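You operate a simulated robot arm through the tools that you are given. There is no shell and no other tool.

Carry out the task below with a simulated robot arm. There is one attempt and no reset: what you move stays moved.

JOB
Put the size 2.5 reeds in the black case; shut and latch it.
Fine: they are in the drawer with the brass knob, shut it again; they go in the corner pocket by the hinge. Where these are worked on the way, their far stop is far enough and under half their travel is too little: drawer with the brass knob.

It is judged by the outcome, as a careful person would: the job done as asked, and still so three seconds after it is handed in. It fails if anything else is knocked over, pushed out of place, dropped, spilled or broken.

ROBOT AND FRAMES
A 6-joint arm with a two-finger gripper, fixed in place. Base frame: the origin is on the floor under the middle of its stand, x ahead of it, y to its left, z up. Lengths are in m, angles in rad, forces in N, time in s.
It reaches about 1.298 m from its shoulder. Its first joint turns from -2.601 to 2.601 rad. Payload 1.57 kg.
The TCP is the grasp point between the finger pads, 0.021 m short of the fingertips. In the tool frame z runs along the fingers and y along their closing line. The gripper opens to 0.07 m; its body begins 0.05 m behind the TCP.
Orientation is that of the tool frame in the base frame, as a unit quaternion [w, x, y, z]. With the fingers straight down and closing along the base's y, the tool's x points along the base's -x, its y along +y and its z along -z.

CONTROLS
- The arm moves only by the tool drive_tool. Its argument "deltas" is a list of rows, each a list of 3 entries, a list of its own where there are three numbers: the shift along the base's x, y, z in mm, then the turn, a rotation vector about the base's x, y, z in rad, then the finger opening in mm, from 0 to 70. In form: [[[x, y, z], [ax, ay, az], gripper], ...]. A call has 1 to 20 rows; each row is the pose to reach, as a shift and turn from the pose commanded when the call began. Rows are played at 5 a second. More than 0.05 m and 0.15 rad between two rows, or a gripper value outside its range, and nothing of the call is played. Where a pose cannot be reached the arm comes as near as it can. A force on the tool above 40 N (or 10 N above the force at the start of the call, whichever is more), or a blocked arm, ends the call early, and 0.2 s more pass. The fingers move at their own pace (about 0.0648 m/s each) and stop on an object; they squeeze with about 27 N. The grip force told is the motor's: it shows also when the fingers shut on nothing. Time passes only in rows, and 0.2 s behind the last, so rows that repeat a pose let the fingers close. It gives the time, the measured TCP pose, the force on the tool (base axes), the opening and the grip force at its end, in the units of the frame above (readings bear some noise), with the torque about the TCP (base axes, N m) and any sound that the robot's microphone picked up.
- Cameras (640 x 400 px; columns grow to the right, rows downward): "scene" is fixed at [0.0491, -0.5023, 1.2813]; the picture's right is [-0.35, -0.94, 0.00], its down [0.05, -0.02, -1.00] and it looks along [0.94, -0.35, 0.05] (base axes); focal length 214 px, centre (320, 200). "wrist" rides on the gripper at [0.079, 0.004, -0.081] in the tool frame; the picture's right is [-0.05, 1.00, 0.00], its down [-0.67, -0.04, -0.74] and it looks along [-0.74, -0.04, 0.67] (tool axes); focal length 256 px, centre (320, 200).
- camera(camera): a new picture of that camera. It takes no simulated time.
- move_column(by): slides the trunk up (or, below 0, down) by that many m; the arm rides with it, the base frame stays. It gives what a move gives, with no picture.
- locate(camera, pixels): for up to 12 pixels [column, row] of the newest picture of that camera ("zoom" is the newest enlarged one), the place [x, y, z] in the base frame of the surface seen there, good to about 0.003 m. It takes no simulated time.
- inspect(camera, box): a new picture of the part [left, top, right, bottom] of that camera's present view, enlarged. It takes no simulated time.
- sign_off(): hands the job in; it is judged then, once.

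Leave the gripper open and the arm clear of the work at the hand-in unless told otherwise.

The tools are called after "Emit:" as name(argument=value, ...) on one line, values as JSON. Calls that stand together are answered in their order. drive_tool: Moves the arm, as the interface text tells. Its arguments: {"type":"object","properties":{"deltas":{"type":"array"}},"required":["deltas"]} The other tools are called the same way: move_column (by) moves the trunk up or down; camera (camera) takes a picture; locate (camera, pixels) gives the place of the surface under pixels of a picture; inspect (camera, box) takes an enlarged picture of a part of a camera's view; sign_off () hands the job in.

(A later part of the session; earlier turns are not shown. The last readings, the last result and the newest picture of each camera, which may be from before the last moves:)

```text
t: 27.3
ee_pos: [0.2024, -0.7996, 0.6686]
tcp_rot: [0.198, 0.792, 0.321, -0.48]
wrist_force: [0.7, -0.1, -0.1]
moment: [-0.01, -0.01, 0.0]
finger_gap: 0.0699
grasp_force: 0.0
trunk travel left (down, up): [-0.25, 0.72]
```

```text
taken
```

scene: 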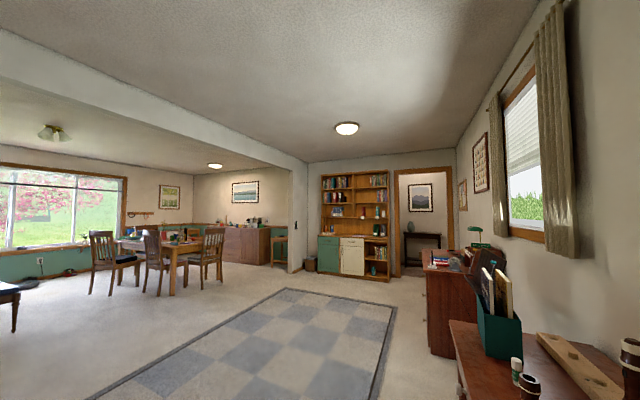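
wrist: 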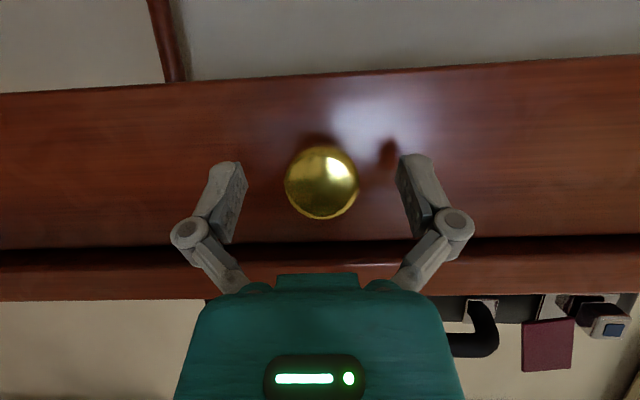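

The knob is centred between the fingers at (321,183). I'll close on it.

Emit:
drive_tool(deltas=[[[0, 0, 0], [0, 0, 0], 40], [[0, 0, 0], [0, 0, 0], 20], [[0, 0, 0], [0, 0, 0], 15], [[0, 0, 0], [0, 0, 0], 15]])

Emit:
inspect(camera="wrist", box=[440, 280, 640, 400])

```text
t: 28.3
ee_pos: [0.2049, -0.8002, 0.6689]
tcp_rot: [0.197, 0.792, 0.32, -0.481]
wrist_force: [5.9, -5.0, 2.6]
moment: [0.01, -0.09, 0.08]
finger_gap: 0.033
grasp_force: 31.9
trunk travel left (down, up): [-0.25, 0.72]
```

```text
3.20 times, centred on (540, 340) of wrist
```

zoom: 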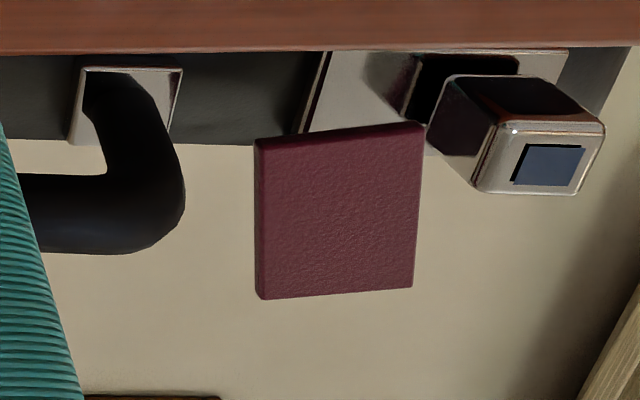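

Gripped on the knob (33 mm gap, 32 N). I'll pull the drawer out along n in gentle steps, 120 mm first.

Emit:
drive_tool(deltas=[[[7, 7, 0], [0, 0, 0], 15], [[17, 17, 0], [0, 0, 0], 15], [[28, 28, 0], [0, 0, 0], 15], [[39, 39, 0], [0, 0, 0], 15], [[50, 50, 0], [0, 0, 0], 15], [[61, 61, 0], [0, 0, 0], 15], [[72, 72, 0], [0, 0, 0], 15], [[85, 85, 0], [0, 0, 0], 15]])

Emit:
camera(camera="wrist")

```text
t: 30.1
ee_pos: [0.2877, -0.7168, 0.6697]
tcp_rot: [0.198, 0.791, 0.321, -0.481]
wrist_force: [12.9, -13.0, 8.7]
moment: [-0.03, -0.05, 0.21]
finger_gap: 0.0332
grasp_force: 31.7
trunk travel left (down, up): [-0.25, 0.72]
```

```text
taken
```

wrist: 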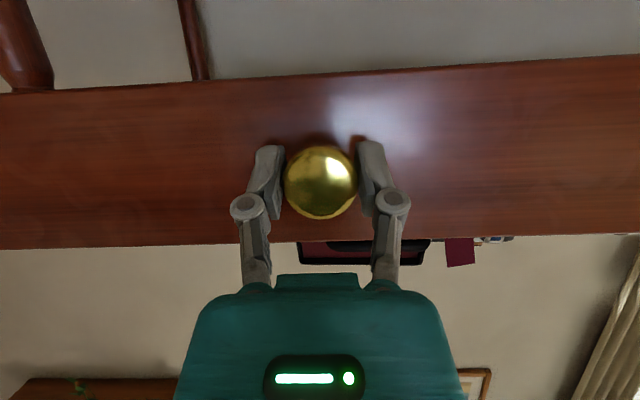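

The drawer is out about 118 mm, and I read a sideways load of ~18 N along +u. I'll ease the command 2–3 mm that way while I keep pulling.

Emit:
drive_tool(deltas=[[[2, -2, 0], [0, 0, 0], 15], [[9, 5, 0], [0, 0, 0], 15], [[17, 13, 0], [0, 0, 0], 15], [[27, 23, 0], [0, 0, 0], 15], [[37, 33, 0], [0, 0, 0], 15], [[47, 43, 0], [0, 0, 0], 15]])

Emit:
camera(camera="wrist")

```text
t: 31.5
ee_pos: [0.3333, -0.6713, 0.6697]
tcp_rot: [0.196, 0.794, 0.319, -0.48]
wrist_force: [-14.7, 16.2, -6.7]
moment: [0.15, -0.07, -0.12]
finger_gap: 0.0328
grasp_force: 31.8
trunk travel left (down, up): [-0.25, 0.72]
```

```text
taken
```

wrist: 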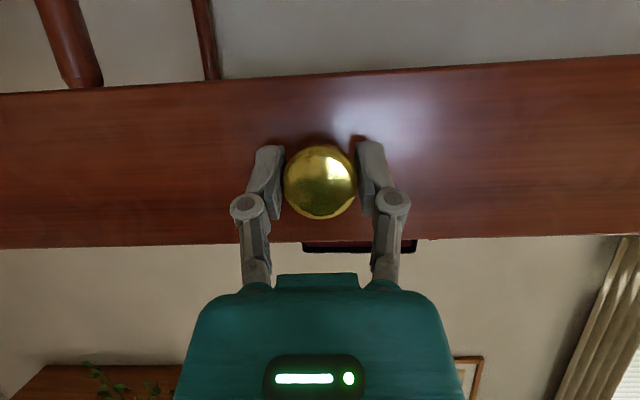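

Now the side load flips to -u 22 N, so I overcorrected. I'll take back about 1.3 mm and keep pulling slowly until I feel the stop (out ~182 mm so far).

Emit:
drive_tool(deltas=[[[-1, 1, 0], [0, 0, 0], 15], [[6, 8, 0], [0, 0, 0], 15], [[13, 15, 0], [0, 0, 0], 15], [[20, 22, 0], [0, 0, 0], 15], [[27, 29, 0], [0, 0, 0], 15], [[34, 36, 0], [0, 0, 0], 15]])

Emit:
camera(camera="wrist")

```text
t: 32.9
ee_pos: [0.3684, -0.637, 0.6685]
tcp_rot: [0.197, 0.793, 0.321, -0.479]
wrist_force: [-10.9, 11.0, -10.1]
moment: [0.24, -0.17, -0.19]
finger_gap: 0.033
grasp_force: 32.0
trunk travel left (down, up): [-0.25, 0.72]
```

```text
taken
```

wrist: 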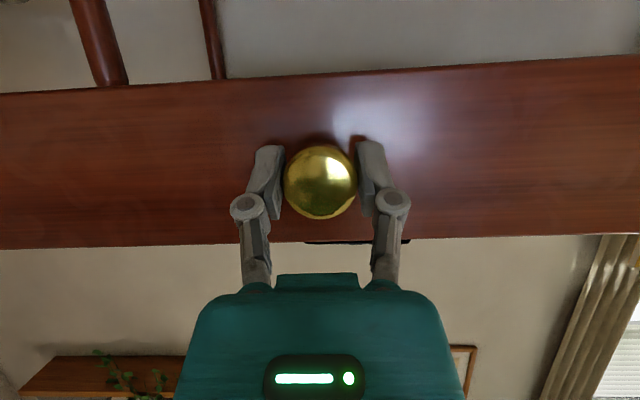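

Now out about 231 mm with no stop yet. I'll continue gently.

Emit:
drive_tool(deltas=[[[-1, 1, 0], [0, 0, 0], 15], [[6, 8, 0], [0, 0, 0], 15], [[13, 15, 0], [0, 0, 0], 15], [[20, 22, 0], [0, 0, 0], 15], [[27, 29, 0], [0, 0, 0], 15], [[34, 36, 0], [0, 0, 0], 15]])

Emit:
camera(camera="wrist")

```text
t: 34.3
ee_pos: [0.4039, -0.6012, 0.6693]
tcp_rot: [0.197, 0.792, 0.321, -0.48]
wrist_force: [1.2, -1.8, -0.4]
moment: [0.19, -0.12, 0.09]
finger_gap: 0.0327
grasp_force: 32.3
trunk travel left (down, up): [-0.25, 0.72]
```

```text
taken
```

wrist: 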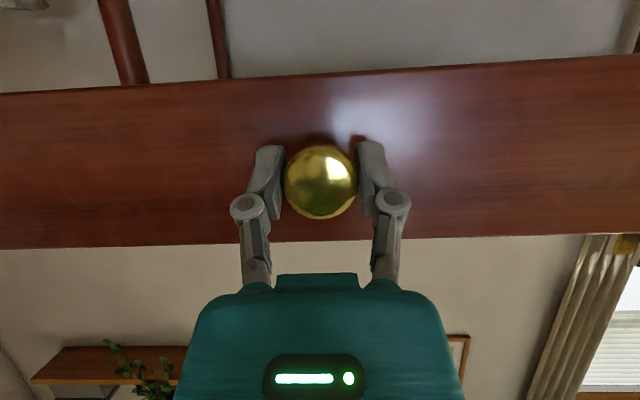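

Out about 281 mm, and the loads are low. I'll pull a little more to look for the stop.

Emit:
drive_tool(deltas=[[[7, 7, 0], [0, 0, 0], 15], [[14, 14, 0], [0, 0, 0], 15], [[21, 21, 0], [0, 0, 0], 15], [[28, 28, 0], [0, 0, 0], 15]])

Emit:
camera(camera="wrist")

Emit:
camera(camera="scene")

```text
t: 34.8
ee_pos: [0.4109, -0.5947, 0.6688]
tcp_rot: [0.198, 0.792, 0.319, -0.482]
wrist_force: [-10.0, -13.8, -10.6]
moment: [0.43, -0.44, 0.15]
finger_gap: 0.0331
grasp_force: 32.3
trunk travel left (down, up): [-0.25, 0.72]
stopped in row 2: the force on the tool passed its limit at 87 N (the readings are from after the stop); the commanded pose is now the measured one
```

```text
taken
```

wrist: 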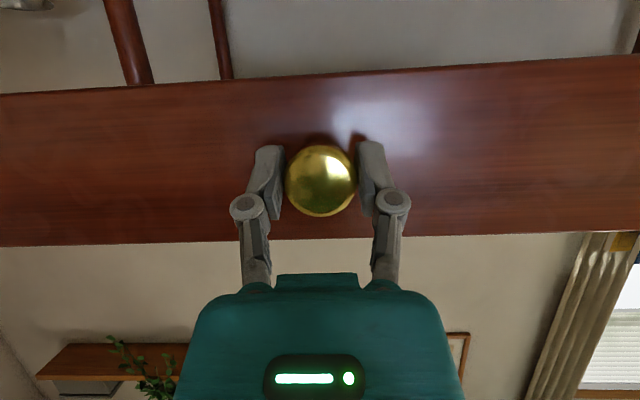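

```text
taken
```

scene: 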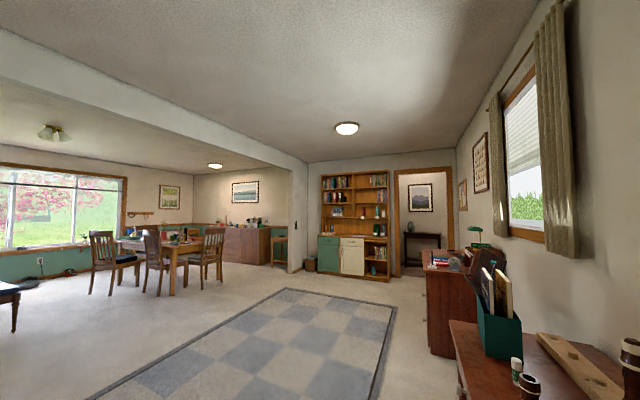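

The drawer met its far stop (about 291 mm out). I'll relax the pull 2 mm, open the fingers, and back straight off the knob.

Emit:
drive_tool(deltas=[[[-1, -1, 0], [0, 0, 0], 15], [[-1, -1, 0], [0, 0, 0], 40], [[-1, -1, 0], [0, 0, 0], 66], [[-1, -1, 0], [0, 0, 0], 66], [[10, 10, 0], [0, 0, 0], 66], [[24, 24, 0], [0, 0, 0], 66], [[38, 38, 0], [0, 0, 0], 66], [[52, 52, 0], [0, 0, 0], 66]])

Emit:
camera(camera="wrist")

```text
t: 36.6
ee_pos: [0.4632, -0.5414, 0.6704]
tcp_rot: [0.198, 0.792, 0.318, -0.483]
wrist_force: [0.0, -1.0, -0.1]
moment: [0.0, -0.01, -0.01]
finger_gap: 0.066
grasp_force: 0.1
trunk travel left (down, up): [-0.25, 0.72]
```

```text
taken
```

wrist: 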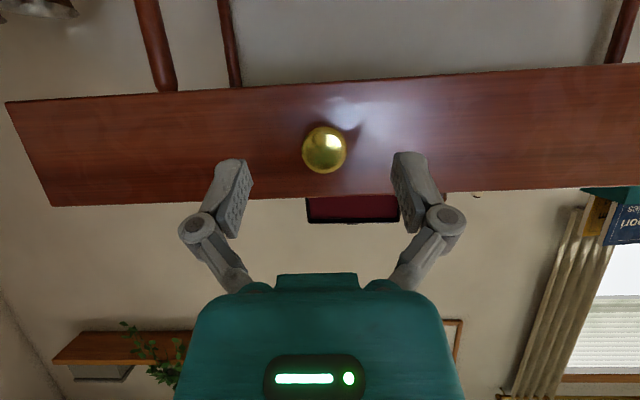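

Clear of the knob. I'll raise the trunk 0.44 m, then bring the fingers back to vertical to look down into the drawer.

Emit:
move_column(by=0.44)

Emit:
drive_tool(deltas=[[[-8, -8, -10], [0.1, -0.1, 0], 70], [[-16, -16, -25], [0.2, -0.2, 0], 70], [[-24, -24, -40], [0.3, -0.3, 0], 70], [[-32, -32, -55], [0.4, -0.4, 0], 70], [[-40, -40, -70], [0.5, -0.5, 0], 70], [[-48, -48, -80], [0.6, -0.6, 0], 70], [[-56, -56, -90], [0.7, -0.7, 0], 70], [[-60, -60, -98], [0.774, -0.774, 0], 70]])

Emit:
camera(camera="wrist")

```text
refused: 0.44 is not a number from -0.4 to 0.4
```

```text
t: 38.4
ee_pos: [0.403, -0.6012, 0.5693]
tcp_rot: [-0.004, 0.926, 0.376, -0.003]
wrist_force: [-1.2, 0.3, 1.1]
moment: [-0.01, -0.03, 0.02]
finger_gap: 0.07
grasp_force: 0.0
out of reach, approached as far as the arm can: row 1, 2, 3, 4, 5, 6, 7
trunk travel left (down, up): [-0.25, 0.72]
```

```text
taken
```

wrist: 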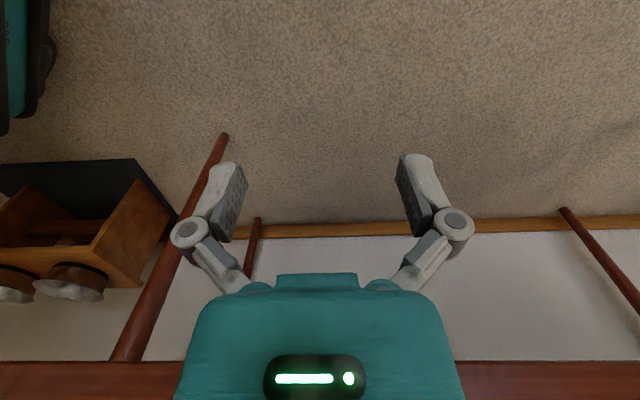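

The trunk move was refused (limit 0.4 per call), but the arm rotation was played, so the hand is now vertical at z=0.57 close in front of the drawer. Forces are low. Before raising, I'll back straight off along +n to be clear of the knob.

Emit:
drive_tool(deltas=[[[15, 15, 0], [0, 0, 0], 70], [[35, 35, 0], [0, 0, 0], 70], [[60, 60, 0], [0, 0, 0], 70], [[85, 85, 0], [0, 0, 0], 70]])

Emit:
camera(camera="wrist")

```text
t: 39.4
ee_pos: [0.4891, -0.5132, 0.5682]
tcp_rot: [-0.005, 0.926, 0.377, -0.004]
wrist_force: [-0.4, 0.1, 0.1]
moment: [0.01, 0.0, -0.01]
finger_gap: 0.07
grasp_force: 0.0
out of reach, approached as far as the arm can: row 2
trunk travel left (down, up): [-0.25, 0.72]
```

```text
taken
```

wrist: 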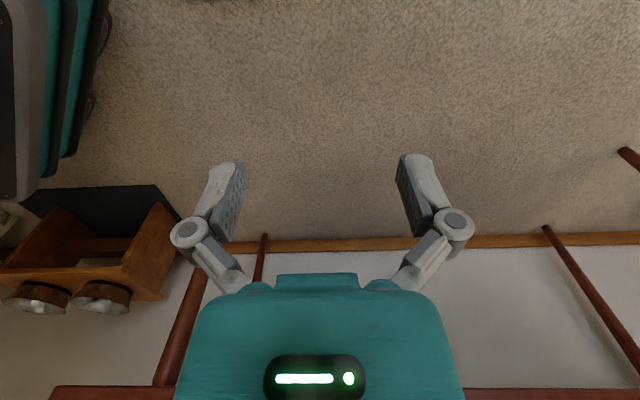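

Clear, at n≈-0.02. I'll raise the trunk 0.4 m (the per-call limit).

Emit:
move_column(by=0.4)

Emit:
camera(camera="wrist")

```text
t: 43.2
ee_pos: [0.4876, -0.5148, 0.9702]
tcp_rot: [-0.005, 0.926, 0.377, -0.004]
wrist_force: [0.2, 0.2, 0.2]
moment: [-0.03, -0.03, -0.01]
finger_gap: 0.0701
grasp_force: 0.1
trunk travel left (down, up): [-0.65, 0.32]
```

```text
taken
```

wrist: 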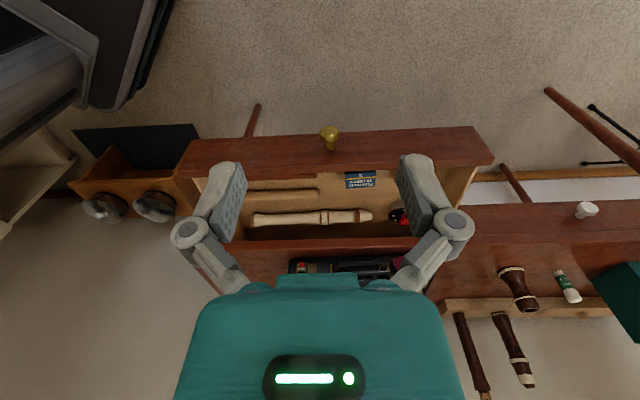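

The drawer is still well open: I see a recorder, a blue box/booklet at (360,181), and something red/black at (402,216). I'll check the drawer's position and move over it for a better look.

Emit:
locate(camera="wrist", pixels=[[330, 133], [330, 145], [200, 155], [470, 145], [360, 181], [310, 218], [402, 216], [330, 175], [300, 195], [270, 245], [330, 240], [380, 230]])

Emit:
drive_tool(deltas=[[[-25, -25, 0], [0, 0, 0], 70], [[-50, -50, 0], [0, 0, 0], 70], [[-75, -75, 0], [0, 0, 0], 70], [[-100, -100, 0], [0, 0, 0], 70]])

Emit:
camera(camera="wrist")

```text
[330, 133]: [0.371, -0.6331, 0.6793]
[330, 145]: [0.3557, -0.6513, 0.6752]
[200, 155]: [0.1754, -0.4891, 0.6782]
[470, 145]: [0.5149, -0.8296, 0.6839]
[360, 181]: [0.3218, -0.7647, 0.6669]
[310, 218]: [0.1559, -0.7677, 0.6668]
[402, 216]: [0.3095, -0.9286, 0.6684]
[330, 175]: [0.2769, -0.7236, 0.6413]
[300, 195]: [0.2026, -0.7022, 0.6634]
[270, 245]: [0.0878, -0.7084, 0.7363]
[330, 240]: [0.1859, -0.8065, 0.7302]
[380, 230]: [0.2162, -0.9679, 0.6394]
```

```text
t: 44.2
ee_pos: [0.3875, -0.6136, 0.9689]
tcp_rot: [-0.005, 0.926, 0.378, -0.003]
wrist_force: [-0.5, 0.5, -0.3]
moment: [0.0, 0.0, -0.02]
finger_gap: 0.0699
grasp_force: 0.1
trunk travel left (down, up): [-0.65, 0.32]
```

```text
taken
```

wrist: 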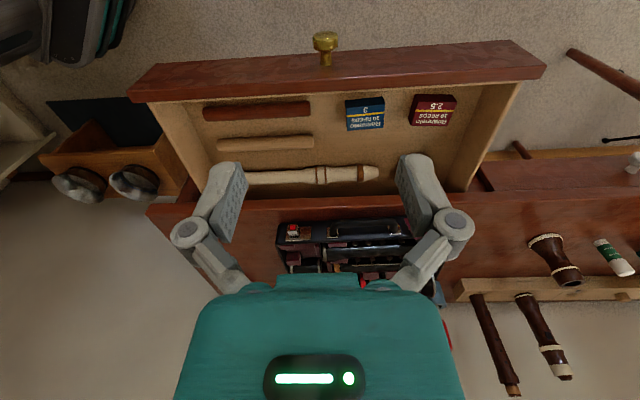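

The drawer is still out about 234 mm (80% of travel), which is fine. I see two reed boxes: blue "3" at (365,112) and red "2.5" at (433,108). I'll enlarge to read them and check the other contents.

Emit:
inspect(camera="wrist", box=[330, 80, 490, 180])

Emit:
locate(camera="wrist", pixels=[[415, 98], [454, 98], [450, 122], [411, 123], [433, 110], [433, 97], [365, 112], [400, 135], [470, 110], [433, 145], [433, 85], [390, 105]])

```text
4.00 times, centred on (410, 130) of wrist
```

zoom: 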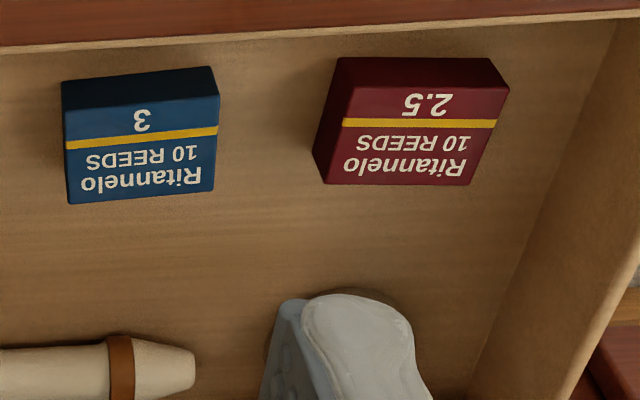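

```text
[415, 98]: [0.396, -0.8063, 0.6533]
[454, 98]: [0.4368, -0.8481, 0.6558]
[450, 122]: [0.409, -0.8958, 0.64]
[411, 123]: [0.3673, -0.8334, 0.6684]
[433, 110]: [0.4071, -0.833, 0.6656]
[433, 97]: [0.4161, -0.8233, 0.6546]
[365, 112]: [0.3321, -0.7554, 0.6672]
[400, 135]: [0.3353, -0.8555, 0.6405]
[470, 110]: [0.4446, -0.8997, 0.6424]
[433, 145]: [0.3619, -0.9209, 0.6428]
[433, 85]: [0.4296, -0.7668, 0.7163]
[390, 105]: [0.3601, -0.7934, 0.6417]
```

The red box reads "Ritannelo 10 reeds 2.5" and the blue one is size 3. Now I'll locate the red box's top-face corners.

Emit:
locate(camera="zoom", pixels=[[353, 93], [498, 93], [462, 179], [329, 177], [410, 135], [330, 110], [420, 72], [505, 90], [580, 60], [480, 20], [270, 110], [400, 260]])

```text
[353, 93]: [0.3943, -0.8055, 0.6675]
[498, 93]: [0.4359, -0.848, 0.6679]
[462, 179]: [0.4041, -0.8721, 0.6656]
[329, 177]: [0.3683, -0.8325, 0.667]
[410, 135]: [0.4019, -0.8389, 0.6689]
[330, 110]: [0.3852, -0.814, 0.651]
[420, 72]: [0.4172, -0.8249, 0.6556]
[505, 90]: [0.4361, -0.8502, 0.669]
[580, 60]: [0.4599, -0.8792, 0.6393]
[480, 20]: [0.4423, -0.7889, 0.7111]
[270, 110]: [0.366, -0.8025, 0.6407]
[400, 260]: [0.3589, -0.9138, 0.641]
```

The box measures about 60 × 40 × 27 mm, centred at (0.401,-0.839), top z≈0.668. Before picking it up I want the pocket's exact size, so I'll go over the case at this height, staying in front of the raised lid.

Emit:
drive_tool(deltas=[[[-30, -26, 0], [0, 0, 0], 70], [[-60, -52, 0], [0, 0, 0], 70], [[-90, -78, 0], [0, 0, 0], 70], [[-120, -104, 0], [0, 0, 0], 70], [[-150, -130, 0], [0, 0, 0], 70], [[-180, -156, 0], [0, 0, 0], 70], [[-210, -182, 0], [0, 0, 0], 70], [[-240, -208, 0], [0, 0, 0], 70], [[-270, -234, 0], [0, 0, 0], 70], [[-300, -262, 0], [0, 0, 0], 70]])

Emit:
camera(camera="wrist")

Emit:
inspect(camera="wrist", box=[240, 100, 400, 200])

```text
t: 46.5
ee_pos: [0.0857, -0.8755, 0.9689]
tcp_rot: [-0.004, 0.926, 0.377, -0.003]
wrist_force: [0.6, 0.2, -0.1]
moment: [0.0, 0.01, 0.03]
finger_gap: 0.07
grasp_force: 0.1
trunk travel left (down, up): [-0.65, 0.32]
```

```text
taken
```

wrist: 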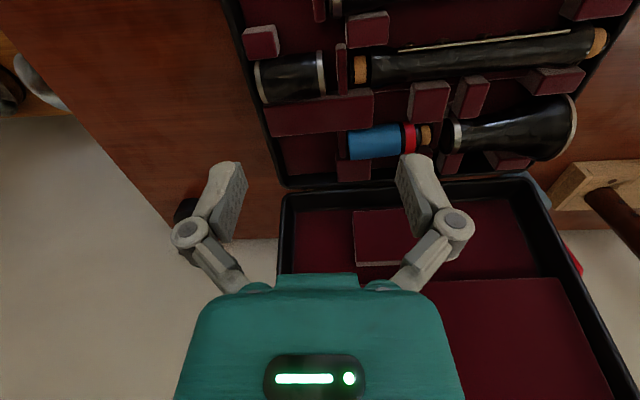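

```text
4.00 times, centred on (320, 150) of wrist
```

zoom: 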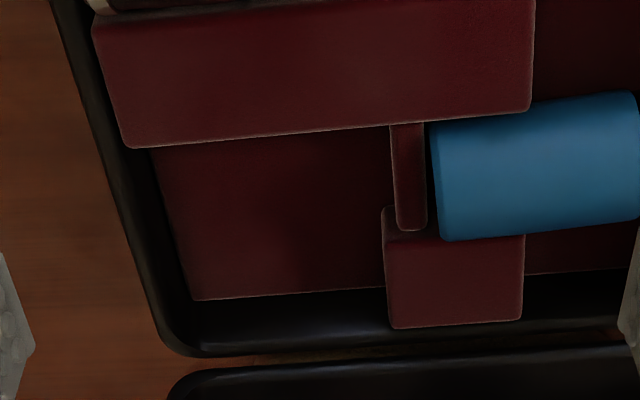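

The pocket is bounded by the long maroon block, a thin divider, a small block and the case walls. I'll locate its floor corners and the wall tops.

Emit:
locate(camera="zoom", pixels=[[172, 162], [380, 142], [200, 292], [376, 280], [142, 142], [380, 122], [408, 180], [396, 318], [400, 215], [170, 345], [110, 190], [300, 322]])

Emit:
locate(camera="zoom", pixels=[[390, 250], [385, 190], [300, 310], [180, 310], [165, 240], [140, 240], [300, 345], [300, 375], [250, 80], [520, 320], [280, 220], [180, 330]])

```text
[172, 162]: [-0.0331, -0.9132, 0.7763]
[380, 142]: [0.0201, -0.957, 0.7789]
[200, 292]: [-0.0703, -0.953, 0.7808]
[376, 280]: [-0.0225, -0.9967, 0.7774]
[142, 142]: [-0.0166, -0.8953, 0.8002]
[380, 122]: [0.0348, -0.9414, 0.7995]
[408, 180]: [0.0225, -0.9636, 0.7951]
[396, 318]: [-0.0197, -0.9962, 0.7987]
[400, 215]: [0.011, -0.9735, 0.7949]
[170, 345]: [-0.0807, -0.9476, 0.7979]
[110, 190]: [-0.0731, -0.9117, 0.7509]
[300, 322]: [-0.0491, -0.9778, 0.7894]
```

```text
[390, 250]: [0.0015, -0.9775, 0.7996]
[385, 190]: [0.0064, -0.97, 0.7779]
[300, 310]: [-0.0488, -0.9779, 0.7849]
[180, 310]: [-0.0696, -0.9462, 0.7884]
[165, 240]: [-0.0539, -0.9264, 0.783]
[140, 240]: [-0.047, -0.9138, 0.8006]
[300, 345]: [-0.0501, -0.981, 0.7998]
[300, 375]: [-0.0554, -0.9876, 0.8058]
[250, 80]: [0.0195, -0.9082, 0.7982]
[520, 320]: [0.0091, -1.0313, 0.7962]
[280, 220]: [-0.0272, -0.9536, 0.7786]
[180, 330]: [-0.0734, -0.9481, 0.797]
```

The pocket is about 70 × 80 mm with a 22 mm deep floor, which is ample for the 60 × 40 mm box. I'll return over the box at this height while turning the hand +90° about vertical, so the fingers close across the 40 mm side.

Emit:
drive_tool(deltas=[[[26, 3, 0], [0, 0, 0.131], 70], [[52, 6, 0], [0, 0, 0.262], 70], [[79, 9, 0], [0, 0, 0.393], 70], [[105, 12, 0], [0, 0, 0.524], 70], [[131, 15, 0], [0, 0, 0.654], 70], [[157, 18, 0], [0, 0, 0.785], 70], [[184, 21, 0], [0, 0, 0.916], 70], [[210, 24, 0], [0, 0, 1.047], 70], [[236, 27, 0], [0, 0, 1.178], 70], [[262, 30, 0], [0, 0, 1.309], 70], [[289, 33, 0], [0, 0, 1.44], 70], [[315, 36, 0], [0, 0, 1.571], 70]])

Emit:
camera(camera="wrist")

```text
t: 49.0
ee_pos: [0.4033, -0.8408, 0.9684]
tcp_rot: [-0.001, 0.388, 0.922, -0.006]
wrist_force: [-0.7, 1.0, 0.6]
moment: [-0.01, -0.01, 0.0]
finger_gap: 0.07
grasp_force: 0.0
trunk travel left (down, up): [-0.65, 0.32]
```

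```text
taken
```

wrist: 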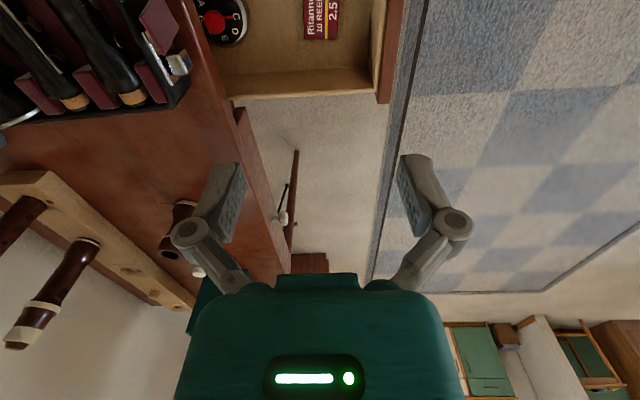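

The red box is visible at the top of the picture (303-338, 0-40), centred between the fingers. I'll check its position from here.

Emit:
inspect(camera="wrist", box=[270, 0, 382, 70])

Emit:
locate(camera="wrist", pixels=[[306, 3], [336, 3], [306, 36], [336, 36], [320, 20], [303, 20], [338, 20], [320, 50], [360, 20], [382, 20], [395, 20], [250, 30]])

```text
5.71 times, centred on (326, 35) of wrist
```

zoom: 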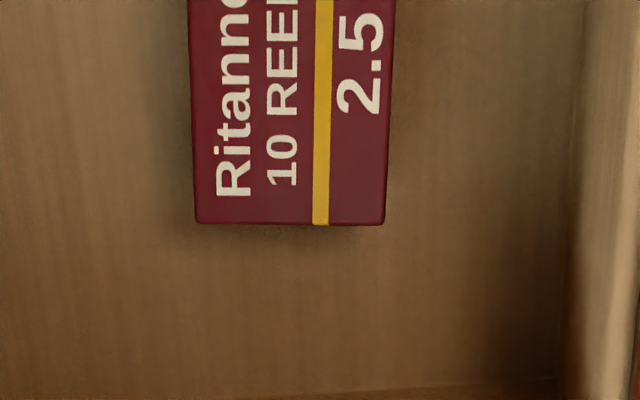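

```text
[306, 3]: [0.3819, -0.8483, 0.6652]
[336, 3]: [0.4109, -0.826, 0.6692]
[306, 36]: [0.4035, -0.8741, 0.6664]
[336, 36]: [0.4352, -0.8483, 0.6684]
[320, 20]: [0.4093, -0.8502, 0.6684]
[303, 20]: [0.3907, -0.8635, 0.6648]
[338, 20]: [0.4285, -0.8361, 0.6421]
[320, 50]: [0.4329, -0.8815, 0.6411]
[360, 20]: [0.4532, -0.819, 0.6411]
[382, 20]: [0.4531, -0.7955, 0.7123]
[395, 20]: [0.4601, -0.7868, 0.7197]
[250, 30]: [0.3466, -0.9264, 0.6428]
```

The box's long side is turned about 3° from my hand, with its centre at about (0.401,-0.841). I'll trim the yaw by -0.05 rad, narrow the opening to 60 mm, then check before lowering.

Emit:
drive_tool(deltas=[[[-2, 0, 0], [0, 0, -0.05], 60], [[-2, 0, 0], [0, 0, -0.05], 60]])

Emit:
move_column(by=-0.2)

Emit:
camera(camera="wrist")

```text
t: 49.6
ee_pos: [0.4008, -0.8387, 0.969]
tcp_rot: [0.0, 0.411, 0.912, -0.005]
wrist_force: [0.1, 0.4, 0.3]
moment: [0.02, 0.0, 0.0]
finger_gap: 0.0601
grasp_force: 0.1
trunk travel left (down, up): [-0.65, 0.32]
```

```text
t: 51.8
ee_pos: [0.3999, -0.8396, 0.7686]
tcp_rot: [-0.001, 0.411, 0.912, -0.005]
wrist_force: [0.2, 0.2, 0.2]
moment: [0.0, 0.0, -0.01]
finger_gap: 0.0599
grasp_force: 0.0
trunk travel left (down, up): [-0.45, 0.52]
```

```text
taken
```

wrist: 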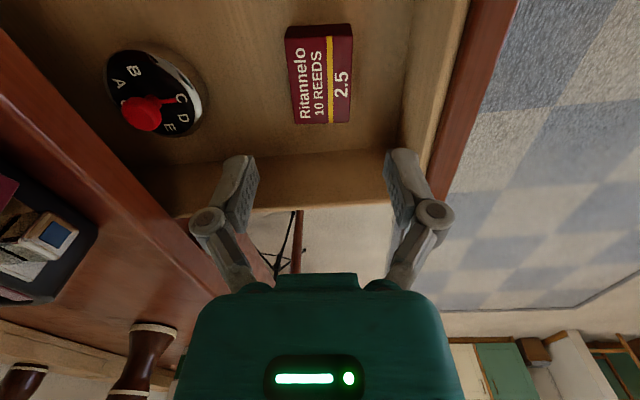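

The box sits between the finger lines at (320,73). I'll verify its centre once more from this height.

Emit:
inspect(camera="wrist", box=[260, 10, 388, 140])

Emit:
locate(camera="wrist", pixels=[[294, 42], [350, 40], [298, 121], [349, 120], [322, 80], [322, 30], [288, 30], [380, 80], [420, 80], [440, 80], [200, 90], [160, 60]])

```text
3.08 times, centred on (324, 75) of wrist
```

zoom: 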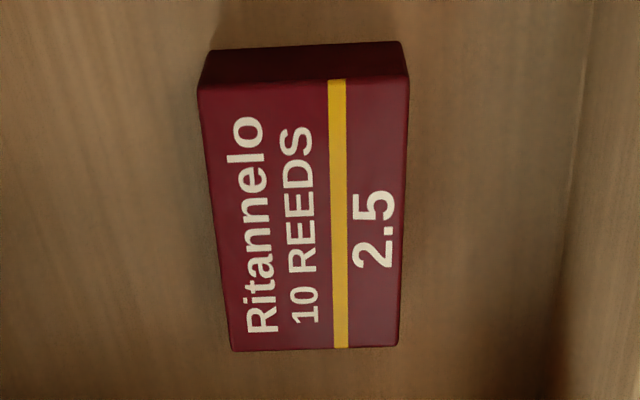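

```text
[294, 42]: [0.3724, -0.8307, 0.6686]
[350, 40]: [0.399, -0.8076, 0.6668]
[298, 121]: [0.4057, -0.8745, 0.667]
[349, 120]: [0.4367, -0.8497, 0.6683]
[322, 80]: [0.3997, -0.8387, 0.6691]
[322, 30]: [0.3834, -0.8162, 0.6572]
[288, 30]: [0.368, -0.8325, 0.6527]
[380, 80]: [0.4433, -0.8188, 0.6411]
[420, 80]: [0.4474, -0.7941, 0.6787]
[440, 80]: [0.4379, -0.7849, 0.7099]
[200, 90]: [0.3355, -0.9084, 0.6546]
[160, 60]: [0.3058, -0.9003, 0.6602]
```

The measured box centre is (0.4035,-0.8406), so I'll shift +3.5/-1 mm and lower the final 96 mm to TCP z≈0.672. That puts the fingertips 10 mm above the drawer bottom.

Emit:
drive_tool(deltas=[[[3.5, -1, 0], [0, 0, 0], 60], [[3.5, -1, 0], [0, 0, 0], 60]])

Emit:
move_column(by=-0.096)

Emit:
camera(camera="wrist")

```text
t: 52.4
ee_pos: [0.404, -0.8411, 0.769]
tcp_rot: [-0.002, 0.411, 0.911, -0.005]
wrist_force: [0.0, 0.2, -0.4]
moment: [0.0, 0.01, 0.0]
finger_gap: 0.0599
grasp_force: 0.1
trunk travel left (down, up): [-0.45, 0.52]
```

```text
t: 53.7
ee_pos: [0.4035, -0.841, 0.6724]
tcp_rot: [-0.001, 0.412, 0.911, -0.004]
wrist_force: [0.0, -0.3, 0.0]
moment: [-0.01, 0.0, 0.0]
finger_gap: 0.0602
grasp_force: 0.1
trunk travel left (down, up): [-0.354, 0.616]
```

```text
taken
```

wrist: 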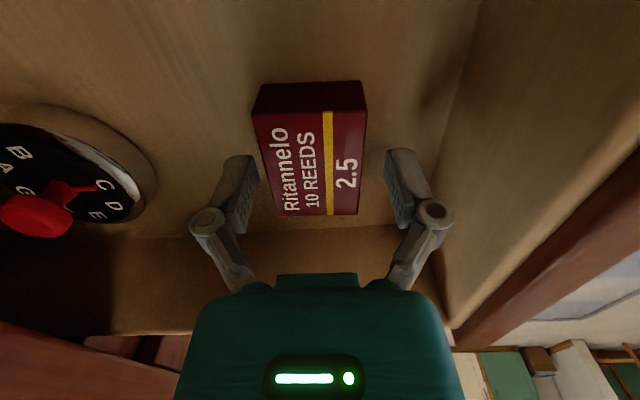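

The box is well centred between the pads. I'll close on it.

Emit:
drive_tool(deltas=[[[0, 0, 0], [0, 0, 0], 48], [[0, 0, 0], [0, 0, 0], 36], [[0, 0, 0], [0, 0, 0], 30], [[0, 0, 0], [0, 0, 0], 30]])

Emit:
camera(camera="wrist")

```text
t: 54.7
ee_pos: [0.4058, -0.8418, 0.6737]
tcp_rot: [0.0, 0.412, 0.911, -0.005]
wrist_force: [0.1, -1.5, 2.7]
moment: [0.02, 0.0, 0.0]
finger_gap: 0.0433
grasp_force: 26.6
trunk travel left (down, up): [-0.354, 0.616]
```

```text
taken
```

wrist: 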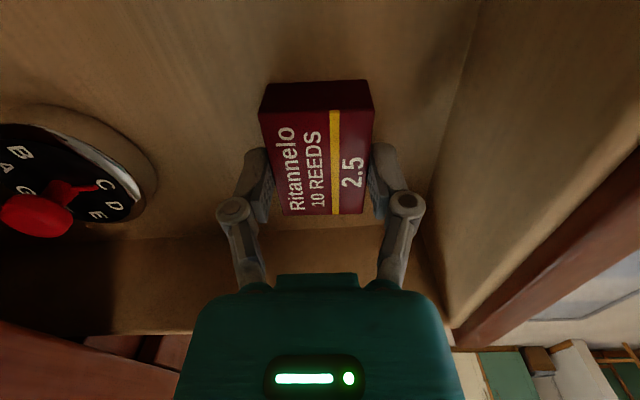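

Gripped: 43 mm gap, 27 N. I'll lift with the trunk 0.3 m.

Emit:
move_column(by=0.3)

Emit:
camera(camera="wrist")

```text
t: 57.7
ee_pos: [0.4055, -0.841, 0.9723]
tcp_rot: [-0.001, 0.412, 0.911, -0.005]
wrist_force: [0.8, -0.3, -1.4]
moment: [-0.02, 0.02, 0.03]
finger_gap: 0.043
grasp_force: 26.6
trunk travel left (down, up): [-0.654, 0.316]
```

```text
taken
```

wrist: 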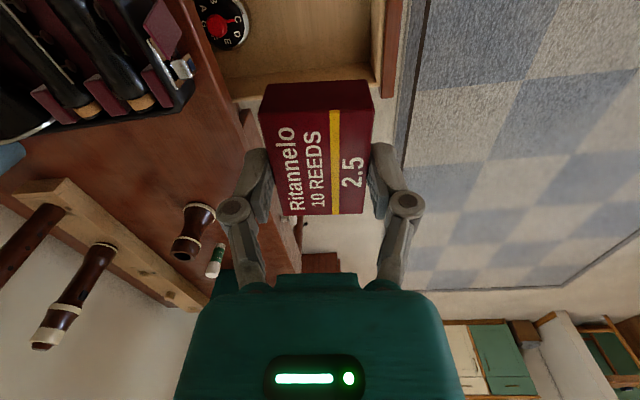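

The box hangs securely. Now I'll carry it at z≈0.97 to above the corner pocket, turning -1.456 rad so that the fingers close along the case's long side and the box's length runs towards the hinge.

Emit:
drive_tool(deltas=[[[-35.6, -8.7, 0], [0, 0, -0.121], 30], [[-71.2, -17.4, 0], [0, 0, -0.243], 30], [[-106.8, -26.1, 0], [0, 0, -0.364], 30], [[-142.3, -34.8, 0], [0, 0, -0.485], 30], [[-177.9, -43.5, 0], [0, 0, -0.607], 30], [[-213.5, -52.2, 0], [0, 0, -0.728], 30], [[-249.1, -61, 0], [0, 0, -0.849], 30], [[-284.7, -69.7, 0], [0, 0, -0.971], 30], [[-320.2, -78.4, 0], [0, 0, -1.092], 30], [[-355.8, -87.1, 0], [0, 0, -1.213], 30], [[-391.4, -95.8, 0], [0, 0, -1.335], 30], [[-427, -104.5, 0], [0, 0, -1.456], 30]])

Emit:
camera(camera="wrist")

Emit:
camera(camera="scene")

```text
t: 60.3
ee_pos: [-0.0228, -0.9467, 0.973]
tcp_rot: [-0.005, 0.914, 0.406, -0.004]
wrist_force: [0.5, 0.3, -0.1]
moment: [-0.01, 0.02, 0.03]
finger_gap: 0.043
grasp_force: 27.0
trunk travel left (down, up): [-0.654, 0.316]
```

```text
taken
```

wrist: 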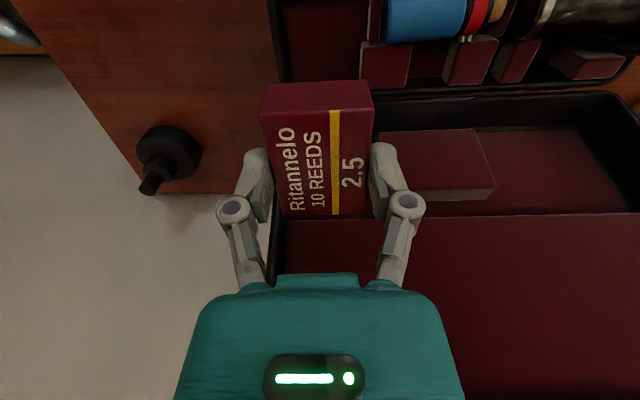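

```text
taken
```

scene: 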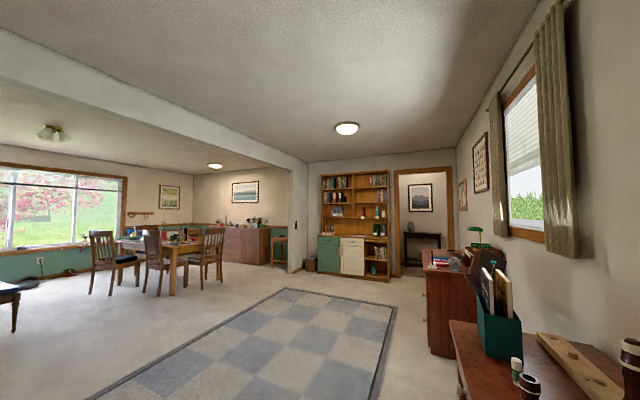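

I'm aligned over the pocket: uc 0.616, nc -0.719 against a pocket centre of 0.617/-0.7175. I'll lower 0.11 m first and check the clearance to the pocket and the lid.

Emit:
move_column(by=-0.11)

Emit:
camera(camera="wrist")

Emit:
inspect(camera="wrist", box=[200, 20, 440, 170])

```text
t: 61.7
ee_pos: [-0.0228, -0.9465, 0.8633]
tcp_rot: [-0.004, 0.913, 0.407, -0.003]
wrist_force: [-0.1, 0.0, 0.0]
moment: [0.01, 0.02, -0.01]
finger_gap: 0.043
grasp_force: 26.8
trunk travel left (down, up): [-0.544, 0.426]
```

```text
taken
```

wrist: 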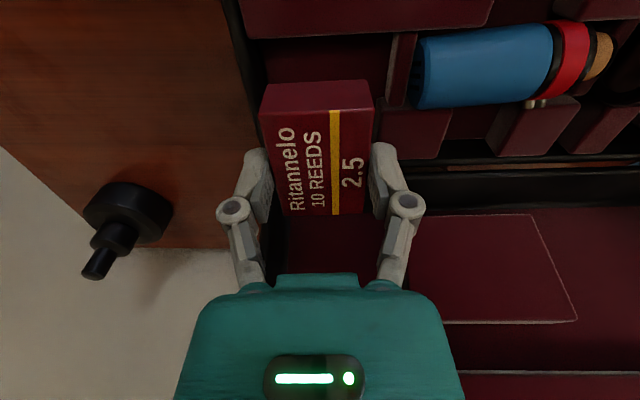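

```text
2.67 times, centred on (320, 95) of wrist
```

zoom: 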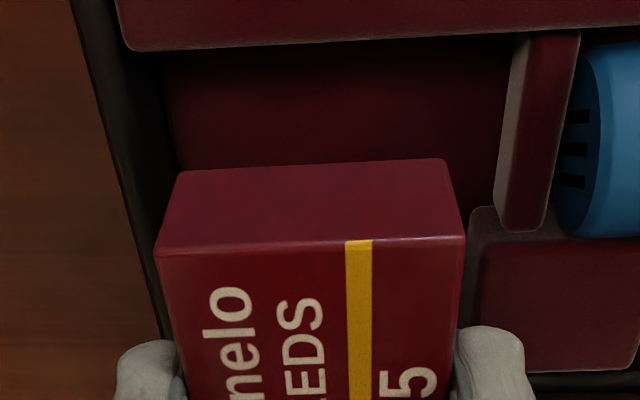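

The box is heading into the pocket with room on all sides. I'll check the near corners against the walls.

Emit:
locate(camera="zoom", pixels=[[165, 245], [458, 238], [185, 178], [440, 165], [150, 48], [500, 36], [480, 260], [120, 150], [510, 210], [300, 100]])

```text
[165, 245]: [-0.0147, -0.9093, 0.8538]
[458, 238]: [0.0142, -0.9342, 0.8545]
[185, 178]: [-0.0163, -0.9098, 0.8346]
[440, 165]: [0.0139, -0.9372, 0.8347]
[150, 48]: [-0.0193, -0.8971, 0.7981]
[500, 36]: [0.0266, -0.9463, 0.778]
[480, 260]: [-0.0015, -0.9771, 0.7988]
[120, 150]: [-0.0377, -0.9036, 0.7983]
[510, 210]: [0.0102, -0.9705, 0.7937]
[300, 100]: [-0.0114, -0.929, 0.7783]
```

The box spans uc 0.596–0.637 and nc -0.684 to -0.744, against pocket bounds 0.58–0.652 and -0.677 to -0.758. I'll shift 2.5 mm towards the hinge for even clearance, then lower 49 mm.

Emit:
drive_tool(deltas=[[[-1.7, -1.9, 0], [0, 0, 0], 30]])

Emit:
move_column(by=-0.049)

Emit:
camera(camera="wrist")

```text
t: 62.1
ee_pos: [-0.0242, -0.9485, 0.8631]
tcp_rot: [-0.004, 0.913, 0.407, -0.004]
wrist_force: [-0.3, -0.2, -0.6]
moment: [0.03, 0.0, 0.03]
finger_gap: 0.043
grasp_force: 27.4
trunk travel left (down, up): [-0.544, 0.426]
```

```text
t: 63.0
ee_pos: [-0.024, -0.9479, 0.8136]
tcp_rot: [-0.005, 0.913, 0.407, -0.004]
wrist_force: [0.4, 0.1, 0.0]
moment: [0.02, -0.01, 0.01]
finger_gap: 0.0433
grasp_force: 27.1
trunk travel left (down, up): [-0.495, 0.475]
```

```text
taken
```

wrist: 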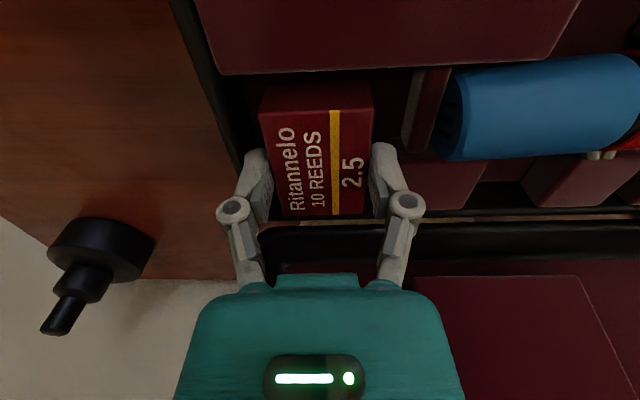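

No contact forces. I'll lower another 3 mm so the box is practically on the pocket floor.

Emit:
move_column(by=-0.003)

```text
t: 63.6
ee_pos: [-0.024, -0.9475, 0.8111]
tcp_rot: [-0.003, 0.914, 0.406, -0.004]
wrist_force: [-0.3, 0.3, -1.4]
moment: [-0.03, -0.02, 0.0]
finger_gap: 0.0428
grasp_force: 26.5
trunk travel left (down, up): [-0.492, 0.478]
```

There's no real load. I'll open the fingers just a few millimetres (to 48 mm) to let go without touching the pocket walls.

Emit:
drive_tool(deltas=[[[0, 0, 0], [0, 0, 0], 45.5], [[0, 0, 0], [0, 0, 0], 48], [[0, 0, 0], [0, 0, 0], 48]])

Emit:
camera(camera="wrist")

```text
t: 64.4
ee_pos: [-0.0235, -0.9477, 0.8119]
tcp_rot: [-0.004, 0.914, 0.406, -0.003]
wrist_force: [2.4, -0.7, 0.3]
moment: [0.01, -0.04, -0.02]
finger_gap: 0.047
grasp_force: 0.0
trunk travel left (down, up): [-0.492, 0.478]
```

```text
taken
```

wrist: 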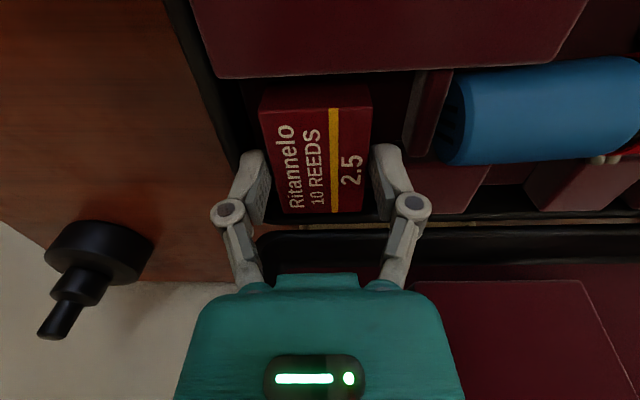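

Released: 47 mm gap, zero grip force, and the box sits in the pocket. I'll raise straight up 0.16 m.

Emit:
move_column(by=0.16)

Emit:
camera(camera="wrist")

```text
t: 66.2
ee_pos: [-0.0245, -0.9479, 0.9708]
tcp_rot: [-0.003, 0.914, 0.407, -0.004]
wrist_force: [-0.8, -0.8, 0.1]
moment: [0.02, 0.01, -0.02]
finger_gap: 0.0479
grasp_force: 0.0
trunk travel left (down, up): [-0.652, 0.318]
```

```text
taken
```

wrist: 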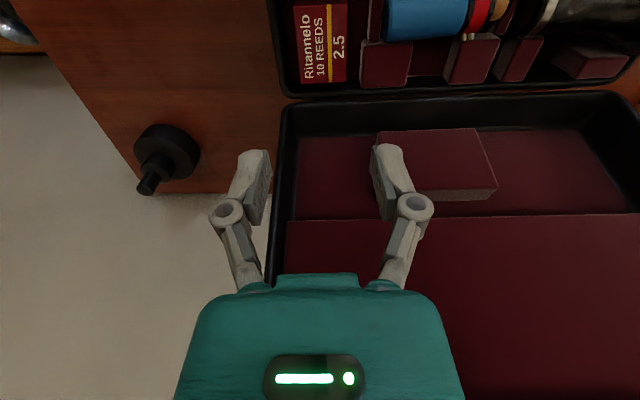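

The box is in the pocket. I'll back off along +n and check that it lies flat.

Emit:
drive_tool(deltas=[[[35, 33, 0], [0, 0, 0], 70], [[70, 66, 0], [0, 0, 0], 70], [[105, 99, 0], [0, 0, 0], 70], [[130, 120, 0], [0, 0, 0], 70]])

Emit:
camera(camera="wrist")

Emit:
inspect(camera="wrist", box=[220, 100, 380, 200])

```text
t: 67.2
ee_pos: [0.1067, -0.8265, 0.9707]
tcp_rot: [-0.003, 0.914, 0.406, -0.003]
wrist_force: [-0.5, -0.8, -0.4]
moment: [0.01, 0.0, -0.03]
finger_gap: 0.0701
grasp_force: 0.0
trunk travel left (down, up): [-0.652, 0.318]
```

```text
taken
```

wrist: 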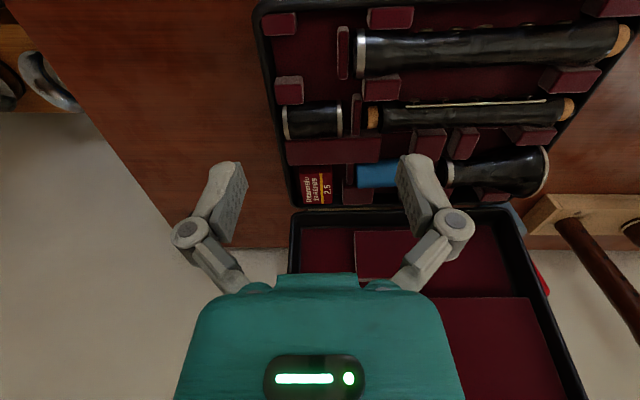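

```text
4.00 times, centred on (300, 150) of wrist
```

zoom: 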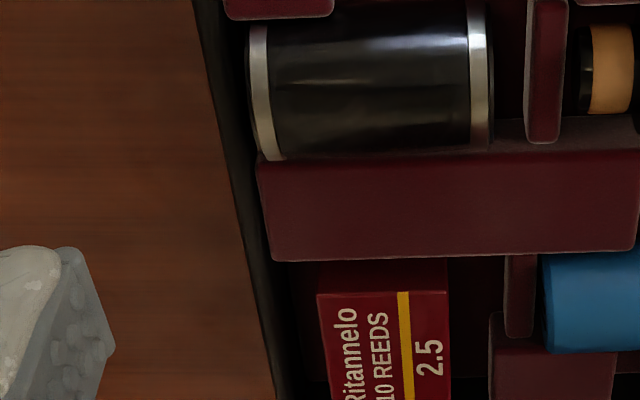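

The box sits flat in its pocket. Next I'll shut the drawer: first move to in front of the knob at this height (u≈0.71, n≈-0.06) with a small yaw trim.

Emit:
drive_tool(deltas=[[[32, 25.7, 0], [0, 0, -0.005], 40], [[64, 51.3, 0], [0, 0, -0.01], 10], [[96, 77, 0], [0, 0, -0.015], 0], [[128, 102.7, 0], [0, 0, -0.02], 0], [[160, 128.3, 0], [0, 0, -0.025], 0], [[192, 154, 0], [0, 0, -0.03], 0], [[224, 179.6, 0], [0, 0, -0.035], 0], [[256, 205.3, 0], [0, 0, -0.04], 0], [[288, 231, 0], [0, 0, -0.045], 0], [[320, 256.6, 0], [0, 0, -0.05], 0], [[352.6, 282.3, 0], [0, 0, -0.05], 0]])

Emit:
camera(camera="wrist")

```text
t: 69.6
ee_pos: [0.4589, -0.5449, 0.9713]
tcp_rot: [-0.005, 0.924, 0.383, -0.003]
wrist_force: [-0.4, 0.0, 0.7]
moment: [0.03, 0.02, -0.03]
finger_gap: 0.0001
grasp_force: 26.9
out of reach, approached as far as the arm can: row 5, 6
trunk travel left (down, up): [-0.652, 0.318]
```

```text
taken
```

wrist: 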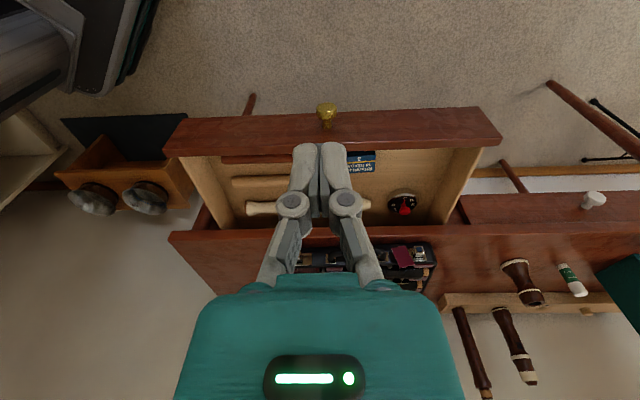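

The drawer is still open with the knob at (326,115). I'll tilt the closed fingers to about 63° from vertical here in free space.

Emit:
drive_tool(deltas=[[[0, 0, 1.7], [-0.096, 0.096, 0], 0], [[0, 0, 6.7], [-0.192, 0.192, 0], 0], [[0, 0, 14.9], [-0.288, 0.288, 0], 0], [[0, 0, 26.2], [-0.385, 0.385, 0], 0], [[0, 0, 40.3], [-0.481, 0.481, 0], 0], [[0, 0, 56.9], [-0.577, 0.577, 0], 0], [[0, 0, 75.8], [-0.673, 0.673, 0], 0], [[0, 0, 96.6], [-0.769, 0.769, 0], 0]])

Emit:
camera(camera="wrist")

```text
t: 71.4
ee_pos: [0.4593, -0.5455, 1.0716]
tcp_rot: [0.194, 0.79, 0.326, -0.482]
wrist_force: [-0.5, 0.2, -0.4]
moment: [0.02, -0.01, 0.02]
finger_gap: 0.0
grasp_force: 26.5
out of reach, approached as far as the arm can: row 8
trunk travel left (down, up): [-0.652, 0.318]
```

```text
taken
```

wrist: 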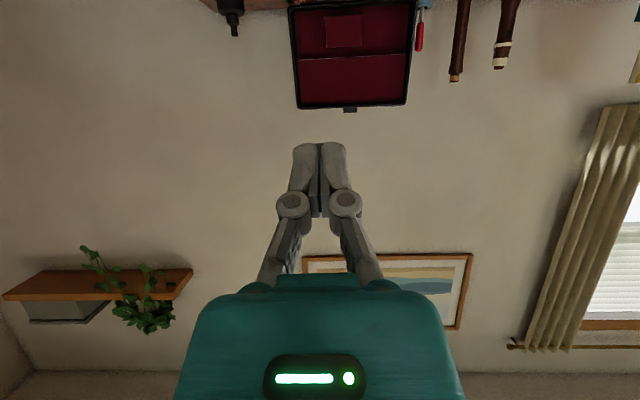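

Tilt reached. I'll lower the trunk 0.392 m to bring the fingertips level with the knob; they stay about 0.1 m in front of it.

Emit:
move_column(by=-0.392)

Emit:
camera(camera="wrist")

Emit:
locate(camera="wrist", pixels=[[322, 130], [310, 130], [334, 130], [322, 118], [200, 140], [450, 120], [322, 175], [322, 190]])

```text
t: 75.2
ee_pos: [0.4597, -0.545, 0.6795]
tcp_rot: [0.194, 0.791, 0.326, -0.481]
wrist_force: [-0.3, -0.2, 0.1]
moment: [-0.01, 0.0, -0.03]
finger_gap: 0.0
grasp_force: 27.1
trunk travel left (down, up): [-0.26, 0.71]
```

```text
taken
```

wrist: 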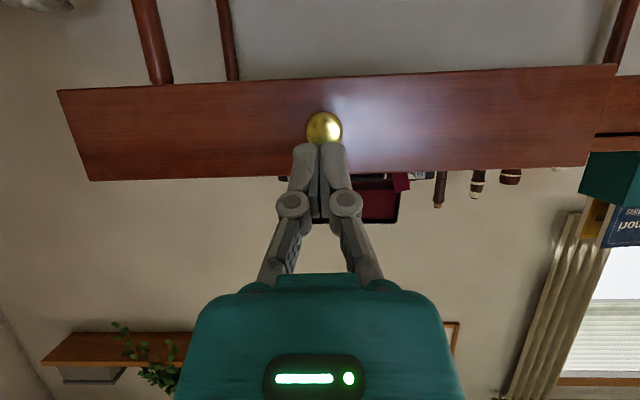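

```text
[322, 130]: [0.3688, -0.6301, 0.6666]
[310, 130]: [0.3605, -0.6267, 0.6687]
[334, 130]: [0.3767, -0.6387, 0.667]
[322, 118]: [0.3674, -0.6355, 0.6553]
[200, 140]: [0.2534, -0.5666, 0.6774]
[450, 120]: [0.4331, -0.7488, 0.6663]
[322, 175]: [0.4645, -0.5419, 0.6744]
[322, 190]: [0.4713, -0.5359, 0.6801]
```

The knob centre is at u=0.708, z=0.667, and the fingertips line up within 3 mm. I'll push forward along -n in 17 mm steps, 0.2 m first.

Emit:
drive_tool(deltas=[[[-14, -10, 0], [0, 0, 0], 0], [[-26, -22, 0], [0, 0, 0], 0], [[-38, -34, 0], [0, 0, 0], 0], [[-50, -46, 0], [0, 0, 0], 0], [[-62, -58, 0], [0, 0, 0], 0], [[-74, -70, 0], [0, 0, 0], 0], [[-86, -82, 0], [0, 0, 0], 0], [[-98, -94, 0], [0, 0, 0], 0], [[-110, -106, 0], [0, 0, 0], 0], [[-122, -118, 0], [0, 0, 0], 0], [[-134, -130, 0], [0, 0, 0], 0], [[-146, -142, 0], [0, 0, 0], 0]])

Emit:
camera(camera="wrist")

```text
t: 77.8
ee_pos: [0.3133, -0.6876, 0.6782]
tcp_rot: [0.194, 0.79, 0.326, -0.482]
wrist_force: [0.4, 0.5, 0.5]
moment: [0.0, -0.02, -0.01]
finger_gap: 0.0
grasp_force: 26.9
trunk travel left (down, up): [-0.26, 0.71]
```

```text
taken
```

wrist: 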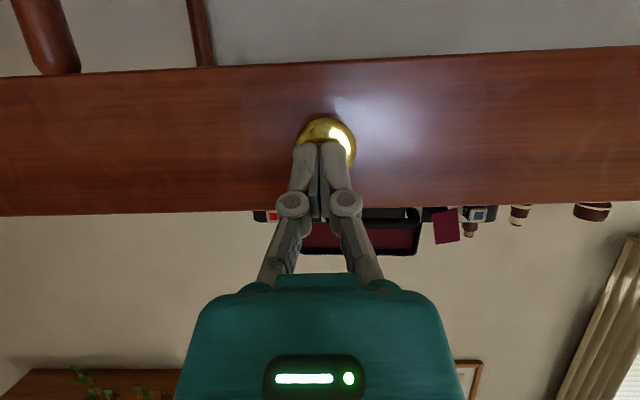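

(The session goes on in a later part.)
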